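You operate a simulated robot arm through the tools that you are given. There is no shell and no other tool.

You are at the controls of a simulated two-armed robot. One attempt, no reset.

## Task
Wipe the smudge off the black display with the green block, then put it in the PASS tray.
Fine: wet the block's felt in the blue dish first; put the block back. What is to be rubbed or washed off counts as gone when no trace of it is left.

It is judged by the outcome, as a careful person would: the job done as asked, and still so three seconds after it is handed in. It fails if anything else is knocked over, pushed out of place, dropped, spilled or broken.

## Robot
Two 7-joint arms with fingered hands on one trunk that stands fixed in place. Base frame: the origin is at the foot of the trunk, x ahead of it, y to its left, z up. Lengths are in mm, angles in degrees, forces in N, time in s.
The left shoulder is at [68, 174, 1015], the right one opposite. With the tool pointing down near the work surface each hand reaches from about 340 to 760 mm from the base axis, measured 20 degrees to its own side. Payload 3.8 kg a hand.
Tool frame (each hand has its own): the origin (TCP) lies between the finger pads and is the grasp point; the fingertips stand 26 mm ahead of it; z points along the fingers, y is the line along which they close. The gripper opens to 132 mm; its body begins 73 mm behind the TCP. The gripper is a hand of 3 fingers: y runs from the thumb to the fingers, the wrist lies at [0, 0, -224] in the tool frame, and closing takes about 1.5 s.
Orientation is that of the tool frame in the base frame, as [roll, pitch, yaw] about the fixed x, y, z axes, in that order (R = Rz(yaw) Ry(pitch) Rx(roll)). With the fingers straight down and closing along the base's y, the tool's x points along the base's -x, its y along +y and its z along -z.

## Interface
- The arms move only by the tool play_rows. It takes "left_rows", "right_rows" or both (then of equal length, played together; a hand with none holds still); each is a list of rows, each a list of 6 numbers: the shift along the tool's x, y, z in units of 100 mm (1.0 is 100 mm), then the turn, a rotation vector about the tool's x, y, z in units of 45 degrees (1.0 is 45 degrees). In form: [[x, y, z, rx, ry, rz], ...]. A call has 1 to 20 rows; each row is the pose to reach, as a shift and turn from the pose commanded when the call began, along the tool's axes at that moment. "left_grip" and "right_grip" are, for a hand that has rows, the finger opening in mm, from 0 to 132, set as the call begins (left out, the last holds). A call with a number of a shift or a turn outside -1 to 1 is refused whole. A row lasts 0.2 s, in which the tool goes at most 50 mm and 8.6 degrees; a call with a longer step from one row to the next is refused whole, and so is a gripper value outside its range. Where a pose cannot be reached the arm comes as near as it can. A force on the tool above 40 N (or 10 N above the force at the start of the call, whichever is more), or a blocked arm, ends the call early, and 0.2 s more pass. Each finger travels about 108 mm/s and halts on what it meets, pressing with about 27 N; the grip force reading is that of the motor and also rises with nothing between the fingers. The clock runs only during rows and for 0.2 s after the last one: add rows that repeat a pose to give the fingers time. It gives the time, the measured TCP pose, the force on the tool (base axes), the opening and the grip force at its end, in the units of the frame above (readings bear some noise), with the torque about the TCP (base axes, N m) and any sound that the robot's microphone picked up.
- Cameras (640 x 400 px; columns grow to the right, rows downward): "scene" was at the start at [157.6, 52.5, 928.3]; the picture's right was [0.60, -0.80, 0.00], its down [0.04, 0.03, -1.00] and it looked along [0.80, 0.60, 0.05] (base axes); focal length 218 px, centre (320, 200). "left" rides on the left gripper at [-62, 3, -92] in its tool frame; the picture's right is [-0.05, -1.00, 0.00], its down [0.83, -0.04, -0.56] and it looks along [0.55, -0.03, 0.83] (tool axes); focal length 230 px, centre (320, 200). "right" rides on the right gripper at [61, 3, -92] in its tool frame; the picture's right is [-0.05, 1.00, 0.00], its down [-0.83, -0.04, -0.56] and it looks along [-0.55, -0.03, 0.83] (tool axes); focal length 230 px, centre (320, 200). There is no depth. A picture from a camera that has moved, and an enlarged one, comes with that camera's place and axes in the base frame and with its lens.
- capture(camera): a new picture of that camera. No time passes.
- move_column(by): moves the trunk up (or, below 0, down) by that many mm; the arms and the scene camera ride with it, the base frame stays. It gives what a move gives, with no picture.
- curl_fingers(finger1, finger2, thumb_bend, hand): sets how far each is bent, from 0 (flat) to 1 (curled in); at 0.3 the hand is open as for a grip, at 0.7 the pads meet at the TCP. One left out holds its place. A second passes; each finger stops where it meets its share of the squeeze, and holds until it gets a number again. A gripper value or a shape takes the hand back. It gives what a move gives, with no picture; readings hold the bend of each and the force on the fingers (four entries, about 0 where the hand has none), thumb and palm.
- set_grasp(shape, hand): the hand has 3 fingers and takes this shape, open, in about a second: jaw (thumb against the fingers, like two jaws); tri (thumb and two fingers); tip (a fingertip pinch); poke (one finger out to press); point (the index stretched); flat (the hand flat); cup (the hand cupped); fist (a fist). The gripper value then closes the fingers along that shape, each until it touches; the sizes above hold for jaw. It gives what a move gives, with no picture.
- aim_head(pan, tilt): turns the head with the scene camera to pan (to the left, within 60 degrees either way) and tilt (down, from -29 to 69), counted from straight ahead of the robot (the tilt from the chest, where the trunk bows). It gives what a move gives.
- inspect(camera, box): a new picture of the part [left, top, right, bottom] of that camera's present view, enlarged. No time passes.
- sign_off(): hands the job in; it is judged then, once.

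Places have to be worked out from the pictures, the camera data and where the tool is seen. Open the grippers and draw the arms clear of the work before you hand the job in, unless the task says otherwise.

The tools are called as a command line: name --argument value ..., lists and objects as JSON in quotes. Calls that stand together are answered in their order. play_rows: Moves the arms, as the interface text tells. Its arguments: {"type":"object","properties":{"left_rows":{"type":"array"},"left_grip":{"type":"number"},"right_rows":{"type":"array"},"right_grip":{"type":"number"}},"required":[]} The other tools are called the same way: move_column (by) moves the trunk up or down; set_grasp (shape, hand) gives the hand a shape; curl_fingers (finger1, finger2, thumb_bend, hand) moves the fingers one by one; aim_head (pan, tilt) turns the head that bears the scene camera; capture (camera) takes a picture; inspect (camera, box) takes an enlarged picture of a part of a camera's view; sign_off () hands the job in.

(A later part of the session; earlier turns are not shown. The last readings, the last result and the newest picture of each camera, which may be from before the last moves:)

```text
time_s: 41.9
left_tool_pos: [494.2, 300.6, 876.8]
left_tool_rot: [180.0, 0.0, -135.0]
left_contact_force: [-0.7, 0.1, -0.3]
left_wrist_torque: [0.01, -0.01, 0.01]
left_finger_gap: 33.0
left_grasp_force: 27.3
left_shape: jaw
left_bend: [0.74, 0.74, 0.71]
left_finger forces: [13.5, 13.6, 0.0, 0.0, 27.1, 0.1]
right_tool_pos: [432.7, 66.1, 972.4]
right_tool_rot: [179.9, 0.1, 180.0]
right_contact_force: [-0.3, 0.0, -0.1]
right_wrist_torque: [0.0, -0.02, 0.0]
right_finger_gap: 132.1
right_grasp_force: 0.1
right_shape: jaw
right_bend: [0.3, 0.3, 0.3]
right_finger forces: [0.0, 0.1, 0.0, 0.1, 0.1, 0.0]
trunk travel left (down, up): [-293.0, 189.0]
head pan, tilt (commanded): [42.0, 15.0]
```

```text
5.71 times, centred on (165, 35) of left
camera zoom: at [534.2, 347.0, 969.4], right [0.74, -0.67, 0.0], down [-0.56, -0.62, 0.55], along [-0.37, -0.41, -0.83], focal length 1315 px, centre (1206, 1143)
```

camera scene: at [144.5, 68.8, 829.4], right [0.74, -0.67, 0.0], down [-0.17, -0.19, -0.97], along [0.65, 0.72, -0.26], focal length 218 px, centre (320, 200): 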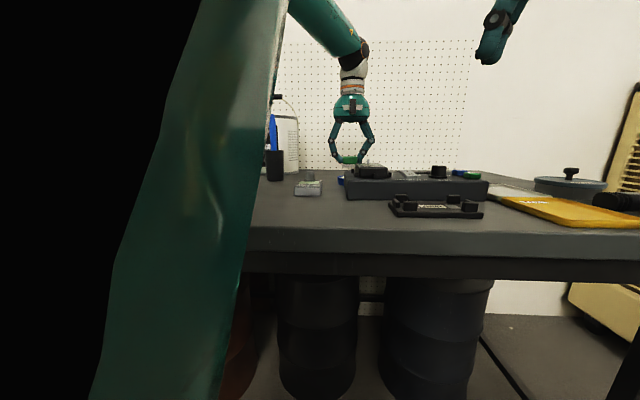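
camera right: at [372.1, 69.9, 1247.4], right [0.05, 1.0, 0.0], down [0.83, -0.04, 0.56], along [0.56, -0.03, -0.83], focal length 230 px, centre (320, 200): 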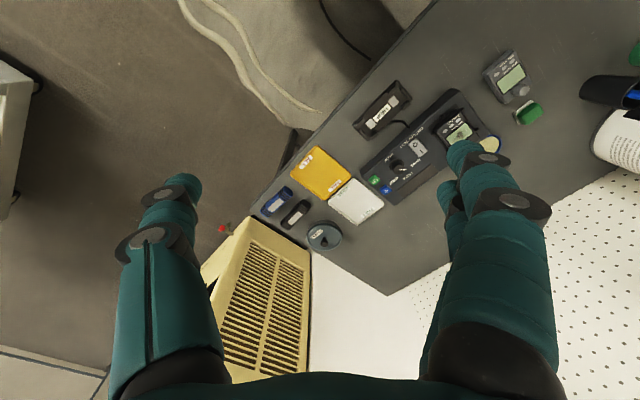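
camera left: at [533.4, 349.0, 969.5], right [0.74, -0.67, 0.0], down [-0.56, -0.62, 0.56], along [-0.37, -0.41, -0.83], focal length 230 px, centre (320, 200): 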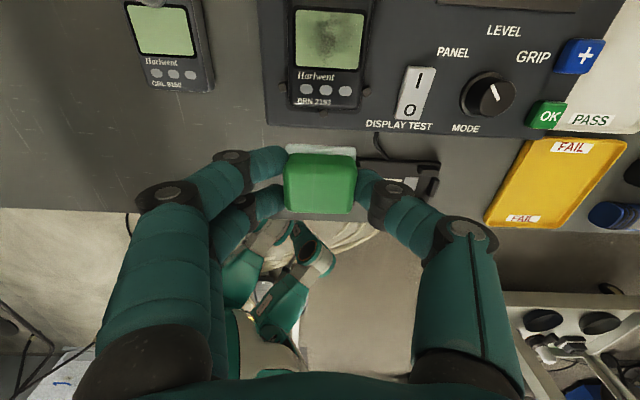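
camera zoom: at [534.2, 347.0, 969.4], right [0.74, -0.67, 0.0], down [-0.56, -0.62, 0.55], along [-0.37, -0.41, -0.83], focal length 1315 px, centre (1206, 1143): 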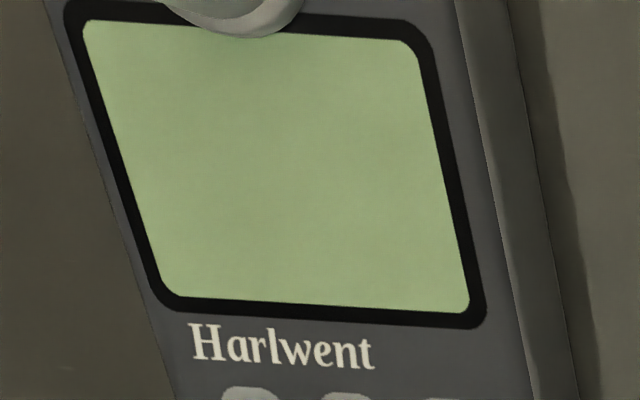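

There may be a very faint mottling left in the middle, so I make another full rubbing pass.

play_rows --left_rows '[[-0.2, 0, 0, 0, 0, 0], [-0.45, 0, 0, 0, 0, 0], [-0.63, 0, 0.1, 0, 0, 0], [-0.63, 0, 0.3, 0, 0, 0], [-0.63, 0, 0.5, 0, 0, 0], [-0.63, 0, 0.57, 0, 0, 0], [-0.63, 0, 0.6, 0, 0, 0]]'

play_rows --left_rows '[[0, 0, 0.003, 0, 0, 0], [0, 0.08, 0.003, 0, 0, 0], [0, 0.15, 0.003, 0, 0, 0], [0, 0.07, 0.003, 0, 0, 0], [0, -0.01, 0.003, 0, 0, 0], [0, -0.08, 0.003, 0, 0, 0], [0, -0.15, 0.003, 0, 0, 0], [0.04, -0.15, 0.003, 0, 0, 0], [0.04, -0.07, 0.003, 0, 0, 0], [0.04, 0.01, 0.003, 0, 0, 0], [0.04, 0.08, 0.003, 0, 0, 0], [0.04, 0.15, 0.003, 0, 0, 0], [-0.02, 0.15, 0.003, 0, 0, 0], [-0.02, 0.07, 0.003, 0, 0, 0], [-0.02, -0.01, 0.003, 0, 0, 0], [-0.02, -0.08, 0.003, 0, 0, 0], [-0.02, -0.15, 0.003, 0, 0, 0], [0.02, -0.08, 0.003, 0, 0, 0], [0.02, 0, 0.003, 0, 0, 0], [0, 0, 0.003, 0, 0, 0]]'

play_rows --left_rows '[[0, 0.08, 0, 0, 0, 0], [0, 0.15, 0, 0, 0, 0], [0.02, 0.07, 0, 0, 0, 0], [0.02, -0.01, 0, 0, 0, 0], [0.02, -0.08, 0, 0, 0, 0], [0.02, -0.15, 0, 0, 0, 0], [0.06, -0.15, 0, 0, 0, 0], [0.06, -0.07, 0, 0, 0, 0], [0.06, 0.01, 0, 0, 0, 0], [0.06, 0.08, 0, 0, 0, 0], [0.06, 0.15, 0, 0, 0, 0], [-0.02, 0.15, 0, 0, 0, 0], [-0.02, 0.07, 0, 0, 0, 0], [-0.02, -0.01, 0, 0, 0, 0], [-0.02, -0.08, 0, 0, 0, 0], [-0.02, -0.15, 0, 0, 0, 0], [0.02, -0.08, 0, 0, 0, 0], [0.02, 0, 0, 0, 0, 0], [0, 0, 0, 0, 0, 0]]'

play_rows --left_rows '[[0, 0, -0.1, 0, 0, 0], [0, 0, -0.3, 0, 0, 0], [0.1, 0, -0.5, 0, 0, 0], [0.3, 0, -0.6, 0, 0, 0], [0.5, 0, -0.6, 0, 0, 0], [0.65, 0, -0.6, 0, 0, 0]]'

inspect --camera "left" --box '[288, 0, 372, 75]'

```text
time_s: 43.5
left_tool_pos: [537.0, 344.7, 816.8]
left_tool_rot: [-180.0, 0.0, -135.1]
left_contact_force: [-1.2, 1.2, 8.6]
left_wrist_torque: [0.08, 0.11, 0.0]
left_finger_gap: 33.0
left_grasp_force: 27.4
left_shape: jaw
left_bend: [0.74, 0.74, 0.71]
left_finger forces: [14.7, 14.7, 0.0, 0.0, 26.6, 0.0]
right_tool_pos: [434.6, 64.8, 973.5]
right_tool_rot: [180.0, 0.2, -179.9]
right_contact_force: [-0.2, -0.3, -0.9]
right_wrist_torque: [-0.01, -0.01, 0.02]
right_finger_gap: 131.8
right_grasp_force: 0.1
right_shape: jaw
right_bend: [0.3, 0.3, 0.3]
right_finger forces: [0.0, 0.1, 0.1, 0.0, 0.1, 0.1]
trunk travel left (down, up): [-293.0, 189.0]
head pan, tilt (commanded): [42.0, 15.0]
```

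```text
time_s: 47.7
left_tool_pos: [537.5, 345.2, 816.0]
left_tool_rot: [180.0, -0.1, -135.0]
left_contact_force: [-0.3, -4.7, 11.6]
left_wrist_torque: [-0.03, 0.01, 0.06]
left_finger_gap: 34.3
left_grasp_force: 27.0
left_shape: jaw
left_bend: [0.74, 0.74, 0.71]
left_finger forces: [13.5, 13.5, 0.1, 0.0, 29.6, 0.0]
right_tool_pos: [433.8, 64.6, 972.7]
right_tool_rot: [-179.9, 0.1, -179.9]
right_contact_force: [-0.1, 0.3, -0.3]
right_wrist_torque: [0.01, 0.0, 0.0]
right_finger_gap: 132.0
right_grasp_force: 0.1
right_shape: jaw
right_bend: [0.3, 0.3, 0.3]
right_finger forces: [0.0, 0.0, 0.1, 0.0, 0.0, 0.1]
trunk travel left (down, up): [-293.0, 189.0]
head pan, tilt (commanded): [42.0, 15.0]
```

```text
time_s: 51.7
left_tool_pos: [535.8, 344.6, 816.7]
left_tool_rot: [180.0, 0.0, -134.9]
left_contact_force: [-1.7, -1.9, 6.2]
left_wrist_torque: [-0.03, 0.05, 0.02]
left_finger_gap: 33.8
left_grasp_force: 26.6
left_shape: jaw
left_bend: [0.74, 0.74, 0.71]
left_finger forces: [13.6, 13.5, 0.0, 0.0, 27.8, 0.1]
right_tool_pos: [433.8, 65.5, 973.2]
right_tool_rot: [-180.0, 0.1, -180.0]
right_contact_force: [0.7, 0.2, 0.2]
right_wrist_torque: [0.0, -0.01, 0.03]
right_finger_gap: 132.1
right_grasp_force: 0.1
right_shape: jaw
right_bend: [0.3, 0.3, 0.3]
right_finger forces: [0.1, 0.1, 0.1, 0.1, 0.1, 0.0]
trunk travel left (down, up): [-293.0, 189.0]
head pan, tilt (commanded): [42.0, 15.0]
```

```text
time_s: 53.1
left_tool_pos: [492.2, 300.3, 875.1]
left_tool_rot: [179.9, 0.0, -135.0]
left_contact_force: [0.3, 0.0, -0.1]
left_wrist_torque: [-0.03, 0.0, -0.01]
left_finger_gap: 33.8
left_grasp_force: 26.8
left_shape: jaw
left_bend: [0.74, 0.74, 0.71]
left_finger forces: [13.1, 13.1, 0.0, 0.1, 26.2, 0.0]
right_tool_pos: [434.2, 64.7, 973.1]
right_tool_rot: [179.9, 0.1, 179.9]
right_contact_force: [-0.1, 0.3, -0.1]
right_wrist_torque: [-0.02, -0.02, 0.0]
right_finger_gap: 132.1
right_grasp_force: 0.1
right_shape: jaw
right_bend: [0.3, 0.3, 0.3]
right_finger forces: [0.1, 0.0, 0.0, 0.1, 0.0, 0.0]
trunk travel left (down, up): [-293.0, 189.0]
head pan, tilt (commanded): [42.0, 15.0]
```

```text
5.33 times, centred on (330, 38) of left
camera zoom: at [532.3, 347.2, 966.8], right [0.74, -0.67, 0.0], down [-0.56, -0.62, 0.55], along [-0.37, -0.41, -0.83], focal length 1227 px, centre (267, 1067)
```

zoom: 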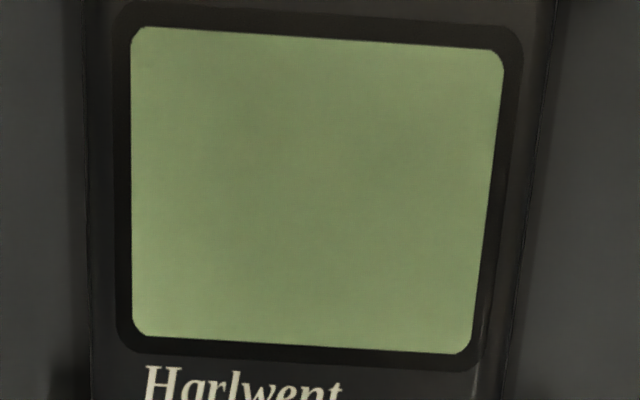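

The screen now looks uniformly clean. The finger gap drifted slightly (32 to 33.8 mm), so I check how the block sits in the fingers.

inspect --camera "left" --box '[250, 120, 390, 230]'

capture --camera "scene"

inspect --camera "scene" --box '[320, 80, 400, 150]'

```text
3.64 times, centred on (320, 175) of left
camera zoom: at [532.3, 347.2, 966.8], right [0.74, -0.67, 0.0], down [-0.56, -0.62, 0.55], along [-0.37, -0.41, -0.83], focal length 837 px, centre (320, 291)
```

zoom: 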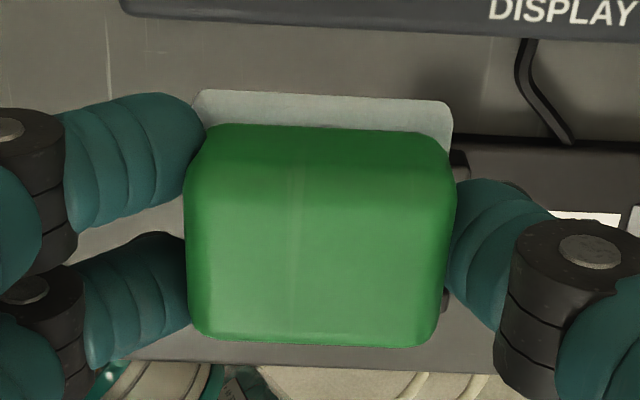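

```text
taken
camera scene: at [153.3, 61.8, 868.4], right [0.67, -0.74, 0.0], down [-0.19, -0.17, -0.97], along [0.72, 0.65, -0.26], focal length 218 px, centre (320, 200)
```

scene: 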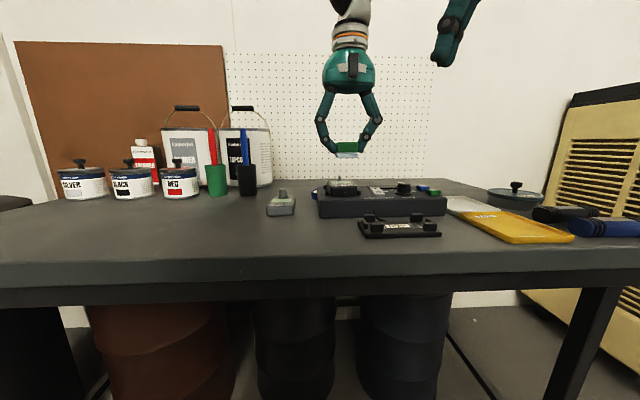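

```text
5.71 times, centred on (360, 115) of scene
camera zoom: at [153.3, 61.8, 868.4], right [0.67, -0.74, 0.0], down [-0.19, -0.17, -0.97], along [0.72, 0.65, -0.26], focal length 1244 px, centre (91, 686)
```

zoom: 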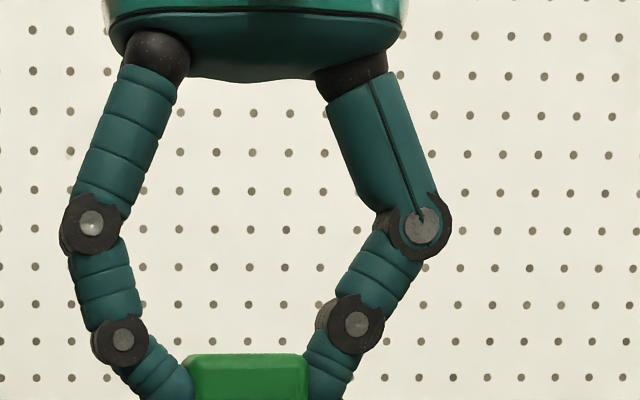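

The block has not slipped in the fingers (same size and place in the view, within 0.5 mm). I carry it back toward its home at (516.5, 510), staying high above everything.

play_rows --left_rows '[[-0.17, 0.13, 0, 0, 0, 0], [-0.34, 0.26, 0, 0, 0, 0], [-0.51, 0.39, 0, 0, 0, 0], [-0.68, 0.52, 0, 0, 0, 0], [-0.85, 0.65, 0, 0, 0, 0]]'

play_rows --left_rows '[[-0.17, 0.13, 0, 0, 0, 0], [-0.34, 0.26, 0, 0, 0, 0], [-0.51, 0.39, 0, 0, 0, 0], [-0.68, 0.53, 0, 0, 0, 0], [-0.81, 0.66, 0, 0, 0, 0], [-0.81, 0.66, 0, 0, 0, 0]]'

move_column --by -40

capture --camera "left"

```text
time_s: 54.3
left_tool_pos: [505.2, 408.0, 876.1]
left_tool_rot: [-180.0, 0.1, -135.0]
left_contact_force: [0.0, -0.6, -0.9]
left_wrist_torque: [0.0, -0.01, 0.03]
left_finger_gap: 33.6
left_grasp_force: 26.8
left_shape: jaw
left_bend: [0.74, 0.74, 0.71]
left_finger forces: [13.0, 13.0, 0.0, 0.0, 25.8, 0.0]
right_tool_pos: [434.7, 66.1, 973.1]
right_tool_rot: [-179.9, 0.1, -180.0]
right_contact_force: [-0.9, -0.4, -0.5]
right_wrist_torque: [-0.03, -0.01, 0.0]
right_finger_gap: 131.8
right_grasp_force: 0.0
right_shape: jaw
right_bend: [0.3, 0.3, 0.3]
right_finger forces: [0.1, 0.0, 0.0, 0.1, 0.0, 0.0]
trunk travel left (down, up): [-293.0, 189.0]
head pan, tilt (commanded): [42.0, 15.0]
```

```text
time_s: 55.7
left_tool_pos: [518.6, 508.9, 873.7]
left_tool_rot: [-179.9, 0.0, -135.0]
left_contact_force: [-0.4, -0.7, 0.2]
left_wrist_torque: [-0.02, 0.01, -0.03]
left_finger_gap: 33.6
left_grasp_force: 27.1
left_shape: jaw
left_bend: [0.74, 0.74, 0.71]
left_finger forces: [12.9, 12.9, 0.0, 0.0, 25.8, 0.0]
right_tool_pos: [433.5, 65.8, 972.8]
right_tool_rot: [-180.0, 0.1, -180.0]
right_contact_force: [0.4, -0.6, -0.4]
right_wrist_torque: [0.02, 0.0, 0.01]
right_finger_gap: 131.8
right_grasp_force: 0.0
right_shape: jaw
right_bend: [0.3, 0.3, 0.3]
right_finger forces: [0.0, 0.1, 0.0, 0.0, 0.0, 0.1]
trunk travel left (down, up): [-293.0, 189.0]
head pan, tilt (commanded): [42.0, 15.0]
```

```text
time_s: 56.5
left_tool_pos: [516.5, 508.5, 836.2]
left_tool_rot: [179.9, 0.0, -135.0]
left_contact_force: [-0.4, 1.1, 0.1]
left_wrist_torque: [0.0, -0.02, -0.03]
left_finger_gap: 33.8
left_grasp_force: 26.6
left_shape: jaw
left_bend: [0.74, 0.74, 0.71]
left_finger forces: [12.9, 12.9, 0.1, 0.0, 25.8, 0.1]
right_tool_pos: [434.4, 65.5, 932.2]
right_tool_rot: [-180.0, 0.1, 180.0]
right_contact_force: [-0.2, -0.1, -0.1]
right_wrist_torque: [-0.01, -0.01, -0.01]
right_finger_gap: 131.9
right_grasp_force: 0.1
right_shape: jaw
right_bend: [0.3, 0.3, 0.3]
right_finger forces: [0.0, 0.0, 0.0, 0.0, 0.0, 0.1]
trunk travel left (down, up): [-253.0, 229.0]
head pan, tilt (commanded): [42.0, 15.0]
```

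```text
taken
camera left: at [556.8, 556.4, 927.7], right [0.74, -0.67, 0.0], down [-0.56, -0.62, 0.55], along [-0.37, -0.41, -0.83], focal length 230 px, centre (320, 200)
```

left: 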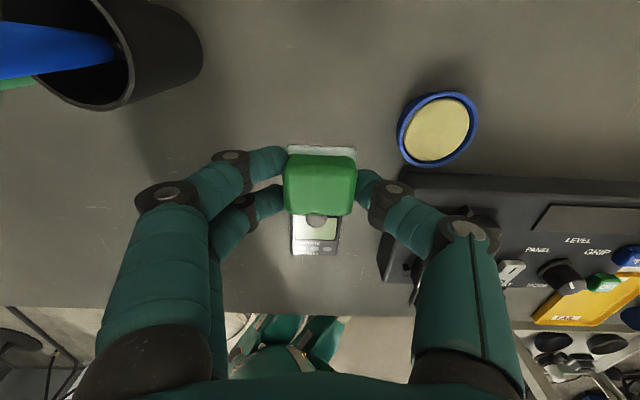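

Before setting the block down I check the wiped screen once more, using the right camera, with the hand's shadow away.

capture --camera "right"

aim_head --pan 34 --tilt 30

capture --camera "scene"

```text
taken
camera right: at [372.0, 69.7, 1025.6], right [0.05, 1.0, 0.0], down [0.83, -0.04, 0.56], along [0.56, -0.03, -0.83], focal length 230 px, centre (320, 200)
```

right: 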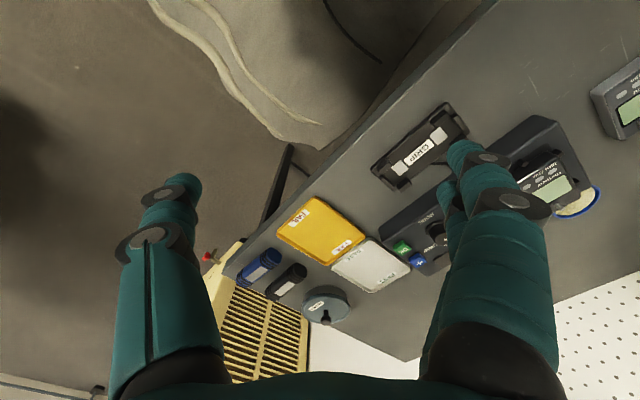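

```text
time_s: 57.3
left_tool_pos: [516.6, 510.4, 835.7]
left_tool_rot: [180.0, 0.0, -135.0]
left_contact_force: [-0.1, 0.4, 1.1]
left_wrist_torque: [0.01, 0.02, -0.01]
left_finger_gap: 33.8
left_grasp_force: 26.6
left_shape: jaw
left_bend: [0.74, 0.74, 0.71]
left_finger forces: [12.9, 12.8, 0.1, 0.1, 25.8, 0.0]
right_tool_pos: [434.8, 65.7, 932.9]
right_tool_rot: [180.0, 0.2, -180.0]
right_contact_force: [-0.3, -0.3, -0.3]
right_wrist_torque: [-0.01, 0.0, 0.0]
right_finger_gap: 131.8
right_grasp_force: 0.1
right_shape: jaw
right_bend: [0.3, 0.3, 0.3]
right_finger forces: [0.1, 0.1, 0.1, 0.0, 0.0, 0.2]
trunk travel left (down, up): [-253.0, 229.0]
head pan, tilt (commanded): [34.0, 30.0]
```

```text
taken
camera scene: at [156.9, 50.0, 806.3], right [0.56, -0.83, 0.0], down [-0.41, -0.28, -0.87], along [0.72, 0.48, -0.5], focal length 218 px, centre (320, 200)
```

scene: 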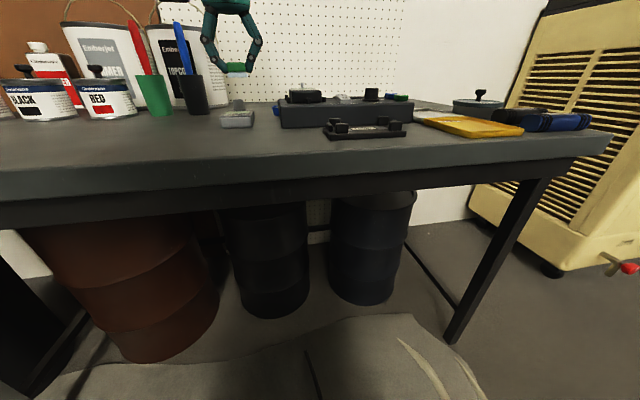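

The right camera sees most of the screen past its fingers. I enlarge it.

inspect --camera "right" --box '[510, 130, 600, 210]'

inspect --camera "right" --box '[530, 160, 580, 200]'

```text
5.00 times, centred on (555, 170) of right
camera zoom: at [372.3, 69.9, 1025.3], right [0.05, 1.0, 0.0], down [0.83, -0.04, 0.56], along [0.56, -0.03, -0.83], focal length 1150 px, centre (-855, 350)
```

zoom: 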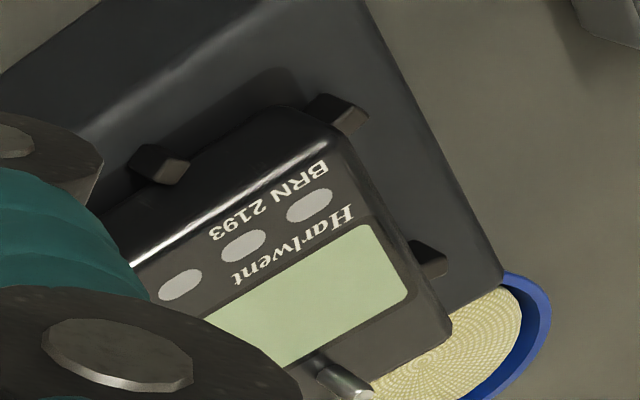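

```text
10.00 times, centred on (555, 180) of right
camera zoom: at [372.3, 69.9, 1025.3], right [0.05, 1.0, 0.0], down [0.83, -0.04, 0.56], along [0.56, -0.03, -0.83], focal length 2301 px, centre (-2030, 400)
```

zoom: 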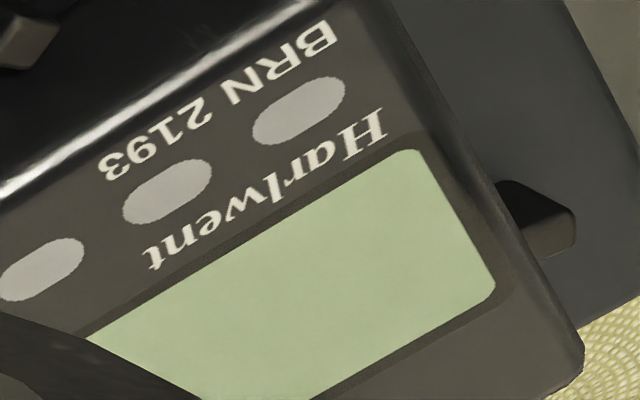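

The screen is clean. The block hangs over its home spot within about 1 mm, so I lower with the trunk to just above the bench.

move_column --by -73

play_rows --left_rows '[[0, 0, 0.01, 0, 0, 0], [0, 0, 0.02, 0, 0, 0], [0, 0, 0.03, 0, 0, 0]]'

capture --camera "left"

```text
time_s: 58.4
left_tool_pos: [515.2, 509.4, 763.0]
left_tool_rot: [-180.0, 0.0, -135.1]
left_contact_force: [-0.4, 1.1, -0.1]
left_wrist_torque: [-0.04, 0.0, 0.06]
left_finger_gap: 33.7
left_grasp_force: 27.4
left_shape: jaw
left_bend: [0.74, 0.74, 0.71]
left_finger forces: [12.9, 13.0, 0.0, 0.1, 25.8, 0.1]
right_tool_pos: [432.9, 66.2, 859.8]
right_tool_rot: [180.0, 0.2, 180.0]
right_contact_force: [-0.2, -0.2, 0.2]
right_wrist_torque: [0.02, 0.01, 0.02]
right_finger_gap: 131.9
right_grasp_force: 0.0
right_shape: jaw
right_bend: [0.3, 0.3, 0.3]
right_finger forces: [0.1, 0.0, 0.1, 0.1, 0.1, 0.1]
trunk travel left (down, up): [-180.0, 302.0]
head pan, tilt (commanded): [34.0, 30.0]
```

```text
time_s: 59.2
left_tool_pos: [516.6, 509.6, 759.6]
left_tool_rot: [-180.0, -0.1, -134.9]
left_contact_force: [0.0, -0.5, -0.7]
left_wrist_torque: [-0.01, -0.01, 0.0]
left_finger_gap: 33.9
left_grasp_force: 27.3
left_shape: jaw
left_bend: [0.74, 0.74, 0.71]
left_finger forces: [12.9, 12.9, 0.0, 0.1, 25.7, 0.0]
right_tool_pos: [433.1, 64.9, 860.0]
right_tool_rot: [180.0, 0.0, -179.9]
right_contact_force: [-0.1, -0.2, 0.3]
right_wrist_torque: [0.02, -0.01, 0.01]
right_finger_gap: 132.0
right_grasp_force: 0.0
right_shape: jaw
right_bend: [0.3, 0.3, 0.3]
right_finger forces: [0.1, 0.0, 0.1, 0.0, 0.0, 0.0]
trunk travel left (down, up): [-180.0, 302.0]
head pan, tilt (commanded): [34.0, 30.0]
```

```text
taken
camera left: at [557.6, 557.0, 851.2], right [0.74, -0.67, 0.0], down [-0.56, -0.62, 0.56], along [-0.37, -0.41, -0.83], focal length 230 px, centre (320, 200)
```

left: 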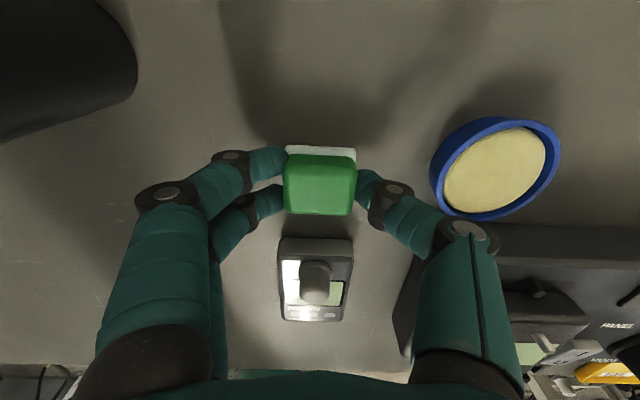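

No contact yet; about 2 mm to go. I lower in small steps.

play_rows --left_rows '[[0, 0, 0.01, 0, 0, 0], [0, 0, 0.02, 0, 0, 0]]'

```text
time_s: 59.8
left_tool_pos: [516.4, 510.0, 757.1]
left_tool_rot: [-180.0, 0.0, -135.0]
left_contact_force: [0.2, -0.6, -0.9]
left_wrist_torque: [-0.02, -0.01, 0.0]
left_finger_gap: 33.8
left_grasp_force: 26.6
left_shape: jaw
left_bend: [0.74, 0.74, 0.71]
left_finger forces: [12.8, 12.9, 0.0, 0.0, 25.8, 0.0]
right_tool_pos: [434.4, 65.6, 860.6]
right_tool_rot: [-180.0, 0.2, -180.0]
right_contact_force: [0.0, 0.1, 0.1]
right_wrist_torque: [0.01, -0.03, 0.04]
right_finger_gap: 132.0
right_grasp_force: 0.0
right_shape: jaw
right_bend: [0.3, 0.3, 0.3]
right_finger forces: [0.0, 0.1, 0.0, 0.0, 0.1, 0.1]
trunk travel left (down, up): [-180.0, 302.0]
head pan, tilt (commanded): [34.0, 30.0]
```

Still free; I step down another 1.5 mm.

play_rows --left_rows '[[0, 0, 0.008, 0, 0, 0], [0, 0, 0.015, 0, 0, 0]]'

```text
time_s: 60.4
left_tool_pos: [517.2, 509.5, 756.6]
left_tool_rot: [-179.9, 0.0, -135.0]
left_contact_force: [-0.5, -0.2, -0.9]
left_wrist_torque: [0.04, -0.01, 0.0]
left_finger_gap: 33.8
left_grasp_force: 27.5
left_shape: jaw
left_bend: [0.74, 0.74, 0.71]
left_finger forces: [12.9, 12.8, 0.0, 0.0, 25.8, 0.1]
right_tool_pos: [433.7, 66.7, 860.1]
right_tool_rot: [-180.0, 0.1, -180.0]
right_contact_force: [-0.2, 0.7, 0.9]
right_wrist_torque: [0.01, -0.03, 0.02]
right_finger_gap: 131.9
right_grasp_force: 0.1
right_shape: jaw
right_bend: [0.3, 0.3, 0.3]
right_finger forces: [0.0, 0.0, 0.0, 0.0, 0.0, 0.1]
trunk travel left (down, up): [-180.0, 302.0]
head pan, tilt (commanded): [34.0, 30.0]
```

Still no contact; I continue in 1 mm steps.

play_rows --left_rows '[[0, 0, 0.006, 0, 0, 0], [0, 0, 0.012, 0, 0, 0]]'

```text
time_s: 61.0
left_tool_pos: [516.3, 509.3, 755.8]
left_tool_rot: [-180.0, 0.0, -134.9]
left_contact_force: [0.7, -0.1, -0.3]
left_wrist_torque: [-0.01, 0.02, 0.02]
left_finger_gap: 33.8
left_grasp_force: 27.5
left_shape: jaw
left_bend: [0.74, 0.74, 0.71]
left_finger forces: [12.8, 12.9, 0.1, 0.1, 25.7, 0.0]
right_tool_pos: [433.9, 65.3, 859.0]
right_tool_rot: [-180.0, 0.0, -180.0]
right_contact_force: [-0.9, 1.3, -0.7]
right_wrist_torque: [0.04, -0.04, -0.03]
right_finger_gap: 131.9
right_grasp_force: 0.0
right_shape: jaw
right_bend: [0.3, 0.3, 0.3]
right_finger forces: [0.1, 0.0, 0.0, 0.0, 0.1, 0.1]
trunk travel left (down, up): [-180.0, 302.0]
head pan, tilt (commanded): [34.0, 30.0]
```

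inspect --camera "left" --box '[250, 120, 390, 230]'

aim_head --pan 46 --tilt 10

capture --camera "scene"

```text
3.64 times, centred on (320, 175) of left
camera zoom: at [557.3, 556.9, 847.7], right [0.74, -0.67, 0.0], down [-0.56, -0.62, 0.56], along [-0.37, -0.41, -0.83], focal length 837 px, centre (320, 291)
```

zoom: 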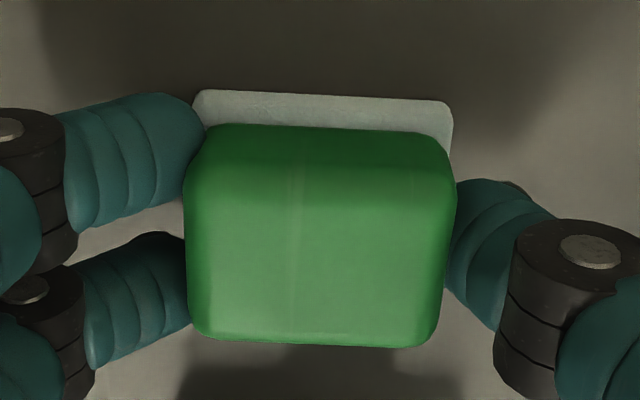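

```text
time_s: 61.8
left_tool_pos: [516.6, 510.4, 755.5]
left_tool_rot: [-179.9, 0.0, -134.9]
left_contact_force: [-0.4, -0.5, 0.0]
left_wrist_torque: [0.04, -0.02, 0.01]
left_finger_gap: 33.8
left_grasp_force: 27.5
left_shape: jaw
left_bend: [0.74, 0.74, 0.71]
left_finger forces: [12.9, 12.8, 0.0, 0.1, 25.8, 0.0]
right_tool_pos: [434.9, 66.0, 860.0]
right_tool_rot: [-180.0, 0.0, 180.0]
right_contact_force: [0.7, 0.7, 0.2]
right_wrist_torque: [0.01, -0.02, -0.02]
right_finger_gap: 131.8
right_grasp_force: 0.1
right_shape: jaw
right_bend: [0.3, 0.3, 0.3]
right_finger forces: [0.0, 0.0, 0.0, 0.0, 0.0, 0.0]
trunk travel left (down, up): [-180.0, 302.0]
head pan, tilt (commanded): [46.0, 10.0]
```

```text
taken
camera scene: at [147.0, 66.3, 765.2], right [0.72, -0.69, 0.0], down [-0.12, -0.13, -0.98], along [0.68, 0.71, -0.17], focal length 218 px, centre (320, 200)
```

scene: 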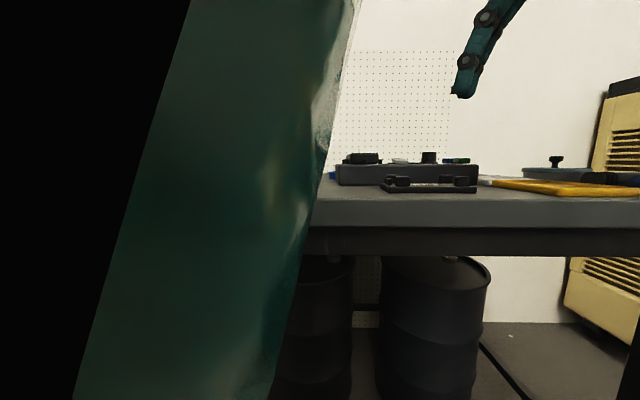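

The felt is within about a millimetre of the bench. I keep stepping gently.

play_rows --left_rows '[[0, 0, 0.006, 0, 0, 0], [0, 0, 0.012, 0, 0, 0]]'

```text
time_s: 62.4
left_tool_pos: [515.3, 509.3, 753.4]
left_tool_rot: [-180.0, 0.0, -135.0]
left_contact_force: [0.3, 0.4, 2.6]
left_wrist_torque: [0.03, 0.05, 0.03]
left_finger_gap: 33.9
left_grasp_force: 27.1
left_shape: jaw
left_bend: [0.74, 0.74, 0.71]
left_finger forces: [12.9, 12.9, 0.0, 0.1, 26.2, 0.1]
right_tool_pos: [434.9, 64.9, 859.4]
right_tool_rot: [-180.0, 0.1, -180.0]
right_contact_force: [0.3, 0.3, 0.1]
right_wrist_torque: [-0.01, 0.0, -0.01]
right_finger_gap: 131.9
right_grasp_force: 0.1
right_shape: jaw
right_bend: [0.3, 0.3, 0.3]
right_finger forces: [0.1, 0.0, 0.1, 0.0, 0.0, 0.0]
trunk travel left (down, up): [-180.0, 302.0]
head pan, tilt (commanded): [46.0, 10.0]
```

Contact at 2.6 N means the block stands on the bench, so I open the fingers to 66 mm.

play_rows --left_rows '[[0, 0, 0, 0, 0, 0], [0, 0, 0, 0, 0, 0], [0, 0, 0, 0, 0, 0], [0, 0, 0, 0, 0, 0], [0, 0, 0, 0, 0, 0]]' --left_grip 66

capture --camera "left"

```text
time_s: 63.6
left_tool_pos: [515.5, 509.4, 753.3]
left_tool_rot: [-179.9, 0.0, -135.0]
left_contact_force: [0.2, 0.1, -0.5]
left_wrist_torque: [0.02, 0.02, 0.0]
left_finger_gap: 65.2
left_grasp_force: 0.1
left_shape: jaw
left_bend: [0.73, 0.73, 0.7]
left_finger forces: [0.1, 0.1, 0.0, 0.0, 0.0, 0.1]
right_tool_pos: [434.2, 65.4, 861.0]
right_tool_rot: [-180.0, 0.1, -179.9]
right_contact_force: [0.3, 0.9, 0.2]
right_wrist_torque: [-0.01, -0.02, -0.01]
right_finger_gap: 131.9
right_grasp_force: 0.0
right_shape: jaw
right_bend: [0.3, 0.3, 0.3]
right_finger forces: [0.1, 0.0, 0.0, 0.0, 0.0, 0.0]
trunk travel left (down, up): [-180.0, 302.0]
head pan, tilt (commanded): [46.0, 10.0]
```

```text
taken
camera left: at [556.4, 557.0, 845.8], right [0.74, -0.67, 0.0], down [-0.56, -0.62, 0.56], along [-0.37, -0.41, -0.83], focal length 230 px, centre (320, 200)
```

left: 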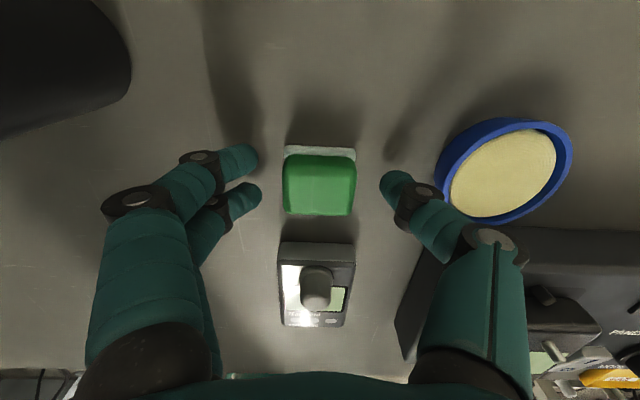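

The block stands free at its original place. I rise straight up with the trunk, 150 mm.

move_column --by 150

capture --camera "left"

inspect --camera "left" --box '[280, 70, 370, 140]'

```text
time_s: 65.4
left_tool_pos: [515.8, 509.2, 902.2]
left_tool_rot: [179.9, -0.1, -135.1]
left_contact_force: [0.2, 0.2, -1.0]
left_wrist_torque: [-0.03, -0.02, 0.01]
left_finger_gap: 65.3
left_grasp_force: 0.0
left_shape: jaw
left_bend: [0.73, 0.73, 0.7]
left_finger forces: [0.0, 0.0, 0.0, 0.0, 0.0, 0.0]
right_tool_pos: [433.9, 64.9, 1009.3]
right_tool_rot: [-180.0, 0.0, -180.0]
right_contact_force: [0.2, 0.5, 0.1]
right_wrist_torque: [0.0, -0.02, -0.01]
right_finger_gap: 131.8
right_grasp_force: 0.1
right_shape: jaw
right_bend: [0.3, 0.3, 0.3]
right_finger forces: [0.0, 0.1, 0.1, 0.1, 0.0, 0.0]
trunk travel left (down, up): [-330.0, 152.0]
head pan, tilt (commanded): [46.0, 10.0]
```

```text
taken
camera left: at [557.2, 556.8, 995.0], right [0.74, -0.67, 0.0], down [-0.56, -0.62, 0.56], along [-0.37, -0.41, -0.83], focal length 230 px, centre (320, 200)
```

left: 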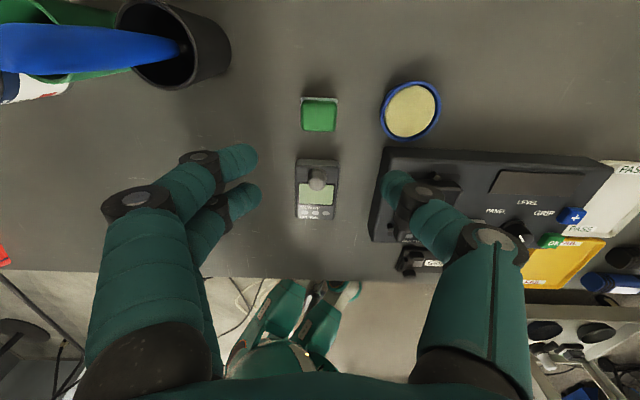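

```text
5.71 times, centred on (325, 105) of left
camera zoom: at [557.2, 556.8, 995.0], right [0.74, -0.67, 0.0], down [-0.56, -0.62, 0.56], along [-0.37, -0.41, -0.83], focal length 1315 px, centre (291, 743)
```

zoom: 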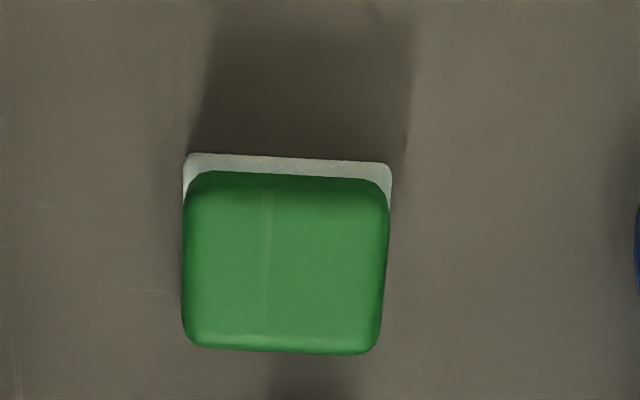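

The block is back in place. Next comes the black unit. The left arm must sweep past where the right hand hangs, so I first move the right hand well out to the right.

play_rows --right_rows '[[0.1, -0.25, 0, 0, 0, 0], [0.2, -0.5, 0, 0, 0, 0], [0.3, -0.75, 0, 0, 0, 0], [0.4, -1.0, 0, 0, 0, 0]]'

play_rows --right_rows '[[0.1, -0.25, 0, 0, 0, 0], [0.2, -0.5, 0, 0, 0, 0], [0.3, -0.75, 0, 0, 0, 0], [0.4, -1.0, 0, 0, 0, 0]]'

play_rows --right_rows '[[0, -0.25, 0, 0, 0, 0], [0, -0.5, 0, 0, 0, 0], [0, -0.75, 0, 0, 0, 0], [0, -1.0, 0, 0, 0, 0]]'

play_rows --left_rows '[[0.2, -0.1, 0, 0, 0, 0], [0.4, -0.2, 0, 0, 0, 0], [0.6, -0.3, 0, 0, 0, 0], [0.8, -0.4, 0, 0, 0, 0], [1.0, -0.5, 0, 0, 0, 0]]' --left_grip 76

play_rows --left_rows '[[0.2, -0.27, 0, 0, 0, 0], [0.4, -0.54, 0, 0, 0, 0], [0.6, -0.81, 0, 0, 0, 0]]'

capture --camera "left"

```text
time_s: 66.4
left_tool_pos: [516.4, 509.9, 903.9]
left_tool_rot: [180.0, 0.0, -135.0]
left_contact_force: [-0.5, -0.5, 0.8]
left_wrist_torque: [-0.02, 0.0, -0.02]
left_finger_gap: 65.5
left_grasp_force: 0.0
left_shape: jaw
left_bend: [0.73, 0.73, 0.7]
left_finger forces: [0.0, 0.0, 0.1, 0.0, 0.1, 0.1]
right_tool_pos: [397.5, -35.4, 1009.2]
right_tool_rot: [179.9, 0.1, -180.0]
right_contact_force: [-0.8, -0.8, -0.1]
right_wrist_torque: [0.03, -0.03, 0.01]
right_finger_gap: 131.9
right_grasp_force: 0.1
right_shape: jaw
right_bend: [0.3, 0.3, 0.3]
right_finger forces: [0.0, 0.1, 0.1, 0.1, 0.0, 0.1]
trunk travel left (down, up): [-330.0, 152.0]
head pan, tilt (commanded): [46.0, 10.0]
```

```text
time_s: 67.4
left_tool_pos: [516.3, 509.6, 902.1]
left_tool_rot: [180.0, 0.1, -135.0]
left_contact_force: [-0.2, -0.2, -0.3]
left_wrist_torque: [0.01, -0.03, 0.01]
left_finger_gap: 65.2
left_grasp_force: 0.0
left_shape: jaw
left_bend: [0.73, 0.73, 0.7]
left_finger forces: [0.1, 0.0, 0.0, 0.0, 0.0, 0.1]
right_tool_pos: [355.1, -134.3, 1007.6]
right_tool_rot: [179.9, 0.1, 180.0]
right_contact_force: [0.0, -0.1, 0.4]
right_wrist_torque: [0.0, -0.02, 0.0]
right_finger_gap: 132.0
right_grasp_force: 0.1
right_shape: jaw
right_bend: [0.3, 0.3, 0.3]
right_finger forces: [0.0, 0.1, 0.0, 0.0, 0.0, 0.0]
trunk travel left (down, up): [-330.0, 152.0]
head pan, tilt (commanded): [46.0, 10.0]
```

```text
time_s: 68.4
left_tool_pos: [515.9, 509.4, 903.9]
left_tool_rot: [-180.0, 0.0, -135.0]
left_contact_force: [0.1, 0.9, 0.0]
left_wrist_torque: [0.0, 0.01, 0.0]
left_finger_gap: 65.3
left_grasp_force: 0.0
left_shape: jaw
left_bend: [0.73, 0.73, 0.7]
left_finger forces: [0.0, 0.0, 0.1, 0.1, 0.0, 0.0]
right_tool_pos: [353.4, -234.5, 1008.7]
right_tool_rot: [180.0, 0.0, -179.9]
right_contact_force: [-0.5, 0.0, 0.6]
right_wrist_torque: [0.05, 0.0, -0.02]
right_finger_gap: 132.1
right_grasp_force: 0.2
right_shape: jaw
right_bend: [0.3, 0.3, 0.3]
right_finger forces: [0.0, 0.0, 0.0, 0.0, 0.0, 0.0]
trunk travel left (down, up): [-330.0, 152.0]
head pan, tilt (commanded): [46.0, 10.0]
```

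```text
time_s: 69.6
left_tool_pos: [480.1, 403.5, 902.5]
left_tool_rot: [-179.9, 0.0, -135.0]
left_contact_force: [-0.2, 1.0, -0.6]
left_wrist_torque: [-0.01, 0.0, 0.03]
left_finger_gap: 75.5
left_grasp_force: 0.1
left_shape: jaw
left_bend: [0.72, 0.72, 0.7]
left_finger forces: [0.0, 0.0, 0.0, 0.0, 0.1, 0.0]
right_tool_pos: [353.9, -233.8, 1009.3]
right_tool_rot: [180.0, 0.1, -180.0]
right_contact_force: [-0.1, -0.2, 0.1]
right_wrist_torque: [0.0, -0.01, 0.02]
right_finger_gap: 131.8
right_grasp_force: 0.0
right_shape: jaw
right_bend: [0.3, 0.3, 0.3]
right_finger forces: [0.1, 0.1, 0.0, 0.0, 0.0, 0.0]
trunk travel left (down, up): [-330.0, 152.0]
head pan, tilt (commanded): [46.0, 10.0]
```

```text
time_s: 70.4
left_tool_pos: [495.9, 302.7, 903.4]
left_tool_rot: [179.9, 0.1, -135.0]
left_contact_force: [-0.5, 0.2, 0.4]
left_wrist_torque: [-0.02, 0.04, 0.0]
left_finger_gap: 75.6
left_grasp_force: 0.1
left_shape: jaw
left_bend: [0.72, 0.72, 0.7]
left_finger forces: [0.0, 0.0, 0.0, 0.0, 0.0, 0.1]
right_tool_pos: [353.2, -233.8, 1008.7]
right_tool_rot: [-179.9, 0.1, 179.9]
right_contact_force: [0.4, 0.2, 0.0]
right_wrist_torque: [0.0, 0.01, -0.01]
right_finger_gap: 131.9
right_grasp_force: 0.0
right_shape: jaw
right_bend: [0.3, 0.3, 0.3]
right_finger forces: [0.1, 0.0, 0.0, 0.0, 0.0, 0.0]
trunk travel left (down, up): [-330.0, 152.0]
head pan, tilt (commanded): [46.0, 10.0]
```

```text
taken
camera left: at [536.3, 349.3, 996.6], right [0.74, -0.67, 0.0], down [-0.56, -0.62, 0.56], along [-0.37, -0.41, -0.83], focal length 230 px, centre (320, 200)
```

left: 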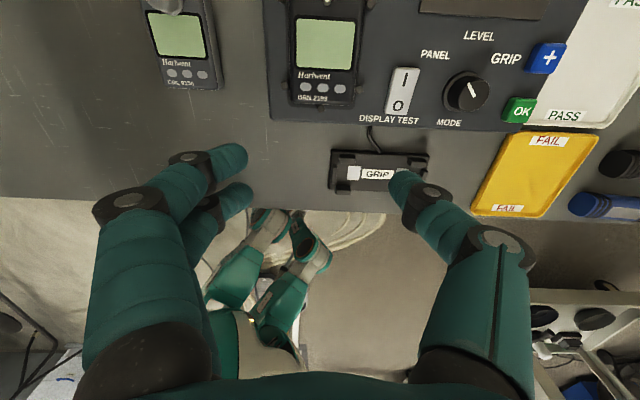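

I inspect the screen up close once more and the surroundings of the nest.

inspect --camera "left" --box '[284, 0, 374, 75]'

inspect --camera "left" --box '[270, 0, 430, 125]'

```text
5.33 times, centred on (329, 38) of left
camera zoom: at [536.3, 349.3, 996.6], right [0.74, -0.67, 0.0], down [-0.56, -0.62, 0.56], along [-0.37, -0.41, -0.83], focal length 1227 px, centre (272, 1067)
```

zoom: 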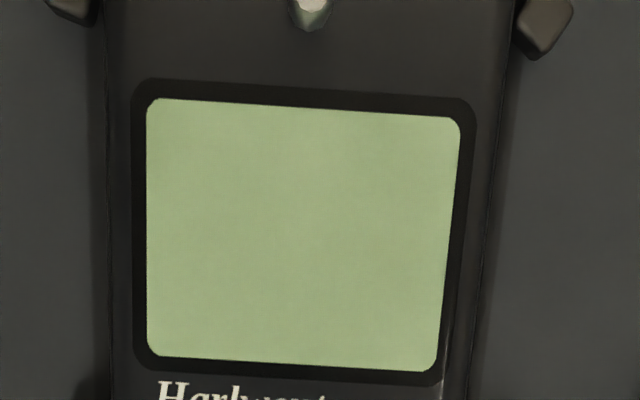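

```text
3.20 times, centred on (350, 62) of left
camera zoom: at [536.3, 349.3, 996.6], right [0.74, -0.67, 0.0], down [-0.56, -0.62, 0.56], along [-0.37, -0.41, -0.83], focal length 736 px, centre (224, 640)
```

zoom: 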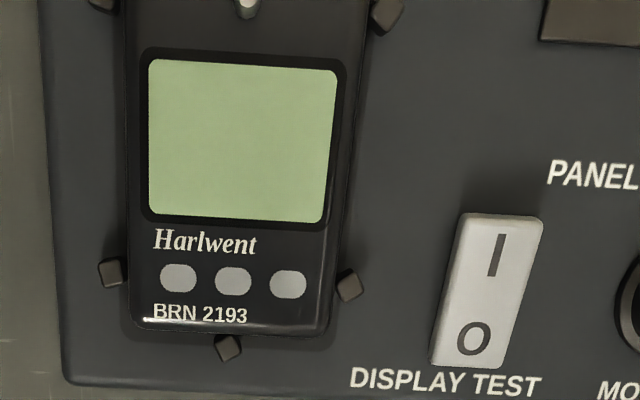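

The screen is spotless. Before picking up the unit I test empty-handed whether the left arm can reach over the PASS tray (about (736, 146)).

play_rows --left_rows '[[-0.04, -0.2, 0, 0, 0, 0], [-0.08, -0.4, 0, 0, 0, 0], [-0.12, -0.6, 0, 0, 0, 0], [-0.16, -0.8, 0, 0, 0, 0], [-0.18, -0.93, 0, 0, 0, 0]]'

play_rows --left_rows '[[-0.04, -0.2, 0, 0, 0, 0], [-0.08, -0.4, 0, 0, 0, 0], [-0.12, -0.6, 0, 0, 0, 0], [-0.16, -0.8, 0, 0, 0, 0], [-0.18, -0.93, 0, 0, 0, 0]]'

play_rows --left_rows '[[-0.04, -0.2, 0, 0, 0, 0], [-0.08, -0.4, 0, 0, 0, 0], [-0.12, -0.6, 0, 0, 0, 0], [-0.16, -0.8, 0, 0, 0, 0], [-0.18, -0.93, 0, 0, 0, 0]]'

capture --camera "left"

```text
time_s: 71.6
left_tool_pos: [565.4, 258.0, 905.8]
left_tool_rot: [-179.9, 0.1, -135.0]
left_contact_force: [0.6, -0.3, 0.3]
left_wrist_torque: [-0.02, -0.02, 0.03]
left_finger_gap: 75.5
left_grasp_force: 0.0
left_shape: jaw
left_bend: [0.72, 0.72, 0.7]
left_finger forces: [0.0, 0.0, 0.1, 0.0, 0.1, 0.0]
left hand out of reach, approached as far as the arm can: row 5
right_tool_pos: [352.7, -233.7, 1008.3]
right_tool_rot: [-180.0, 0.1, 180.0]
right_contact_force: [-0.1, -0.4, 0.4]
right_wrist_torque: [-0.03, -0.02, -0.02]
right_finger_gap: 131.9
right_grasp_force: 0.0
right_shape: jaw
right_bend: [0.3, 0.3, 0.3]
right_finger forces: [0.0, 0.0, 0.0, 0.0, 0.1, 0.0]
trunk travel left (down, up): [-330.0, 152.0]
head pan, tilt (commanded): [46.0, 10.0]
```

```text
time_s: 72.8
left_tool_pos: [565.8, 258.0, 906.1]
left_tool_rot: [-180.0, -0.1, -135.2]
left_contact_force: [1.4, 0.0, -0.8]
left_wrist_torque: [-0.03, 0.02, -0.05]
left_finger_gap: 75.6
left_grasp_force: 0.0
left_shape: jaw
left_bend: [0.72, 0.72, 0.7]
left_finger forces: [0.0, 0.1, 0.0, 0.0, 0.1, 0.1]
left hand out of reach, approached as far as the arm can: row 1, 2, 3, 4, 5
right_tool_pos: [353.3, -233.5, 1008.9]
right_tool_rot: [-180.0, 0.1, -180.0]
right_contact_force: [-0.5, 0.1, 1.0]
right_wrist_torque: [0.02, 0.0, 0.01]
right_finger_gap: 131.9
right_grasp_force: 0.0
right_shape: jaw
right_bend: [0.3, 0.3, 0.3]
right_finger forces: [0.1, 0.0, 0.0, 0.0, 0.0, 0.0]
trunk travel left (down, up): [-330.0, 152.0]
head pan, tilt (commanded): [46.0, 10.0]
```

```text
time_s: 74.0
left_tool_pos: [566.9, 256.7, 906.2]
left_tool_rot: [180.0, 0.1, -135.1]
left_contact_force: [0.2, 0.5, -0.3]
left_wrist_torque: [0.02, 0.01, 0.01]
left_finger_gap: 75.5
left_grasp_force: 0.1
left_shape: jaw
left_bend: [0.72, 0.72, 0.7]
left_finger forces: [0.0, 0.0, 0.1, 0.1, 0.0, 0.0]
left hand out of reach, approached as far as the arm can: row 1, 2, 3, 4, 5
right_tool_pos: [353.9, -233.1, 1009.4]
right_tool_rot: [-180.0, 0.1, 180.0]
right_contact_force: [-0.7, -0.2, -0.1]
right_wrist_torque: [-0.06, 0.0, -0.03]
right_finger_gap: 132.2
right_grasp_force: 0.1
right_shape: jaw
right_bend: [0.3, 0.3, 0.3]
right_finger forces: [0.1, 0.0, 0.0, 0.0, 0.0, 0.0]
trunk travel left (down, up): [-330.0, 152.0]
head pan, tilt (commanded): [46.0, 10.0]
```

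```text
taken
camera left: at [607.0, 303.9, 998.2], right [0.74, -0.67, 0.0], down [-0.56, -0.62, 0.55], along [-0.37, -0.41, -0.83], focal length 230 px, centre (320, 200)
```

left: 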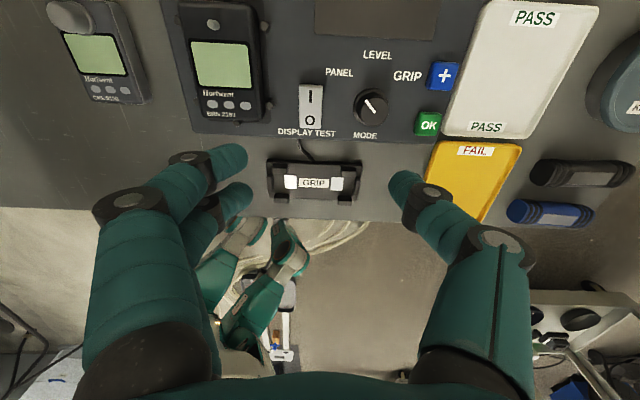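

The hand's 45° turn seems to be what limits the arm here (it stopped at (566, 257)). I turn the hand back toward its natural heading and test the reach again.

play_rows --left_rows '[[0, 0, 0, 0, 0, 0.15], [0, 0, 0, 0, 0, 0.3], [0, 0, 0, 0, 0, 0.45], [0, 0, 0, 0, 0, 0.6]]'

play_rows --left_rows '[[-0.15, -0.2, 0, 0, 0, 0], [-0.3, -0.4, 0, 0, 0, 0], [-0.45, -0.6, 0, 0, 0, 0], [-0.6, -0.8, 0, 0, 0, 0], [-0.7, -0.95, 0, 0, 0, 0]]'

```text
time_s: 75.0
left_tool_pos: [570.0, 261.0, 905.3]
left_tool_rot: [-179.9, 0.0, -162.2]
left_contact_force: [0.4, 0.4, -0.4]
left_wrist_torque: [-0.03, 0.0, 0.0]
left_finger_gap: 75.7
left_grasp_force: 0.0
left_shape: jaw
left_bend: [0.72, 0.72, 0.7]
left_finger forces: [0.0, 0.0, 0.0, 0.0, 0.0, 0.0]
right_tool_pos: [353.5, -234.5, 1010.1]
right_tool_rot: [180.0, 0.1, -179.9]
right_contact_force: [-1.0, -0.2, 0.5]
right_wrist_torque: [0.01, -0.02, -0.03]
right_finger_gap: 132.1
right_grasp_force: 0.1
right_shape: jaw
right_bend: [0.3, 0.3, 0.3]
right_finger forces: [0.0, 0.0, 0.1, 0.1, 0.0, 0.0]
trunk travel left (down, up): [-330.0, 152.0]
head pan, tilt (commanded): [46.0, 10.0]
```

```text
time_s: 76.2
left_tool_pos: [569.9, 260.7, 907.1]
left_tool_rot: [-180.0, 0.1, -162.0]
left_contact_force: [-0.5, -0.1, -0.1]
left_wrist_torque: [0.01, -0.03, 0.03]
left_finger_gap: 75.6
left_grasp_force: 0.1
left_shape: jaw
left_bend: [0.72, 0.72, 0.7]
left_finger forces: [0.0, 0.1, 0.0, 0.0, 0.0, 0.0]
left hand out of reach, approached as far as the arm can: row 1, 2, 3, 4, 5
right_tool_pos: [352.3, -234.1, 1008.5]
right_tool_rot: [-180.0, 0.1, 180.0]
right_contact_force: [0.2, -0.8, -0.3]
right_wrist_torque: [-0.03, -0.01, 0.01]
right_finger_gap: 131.8
right_grasp_force: 0.0
right_shape: jaw
right_bend: [0.3, 0.3, 0.3]
right_finger forces: [0.0, 0.0, 0.0, 0.0, 0.1, 0.0]
trunk travel left (down, up): [-330.0, 152.0]
head pan, tilt (commanded): [46.0, 10.0]
```

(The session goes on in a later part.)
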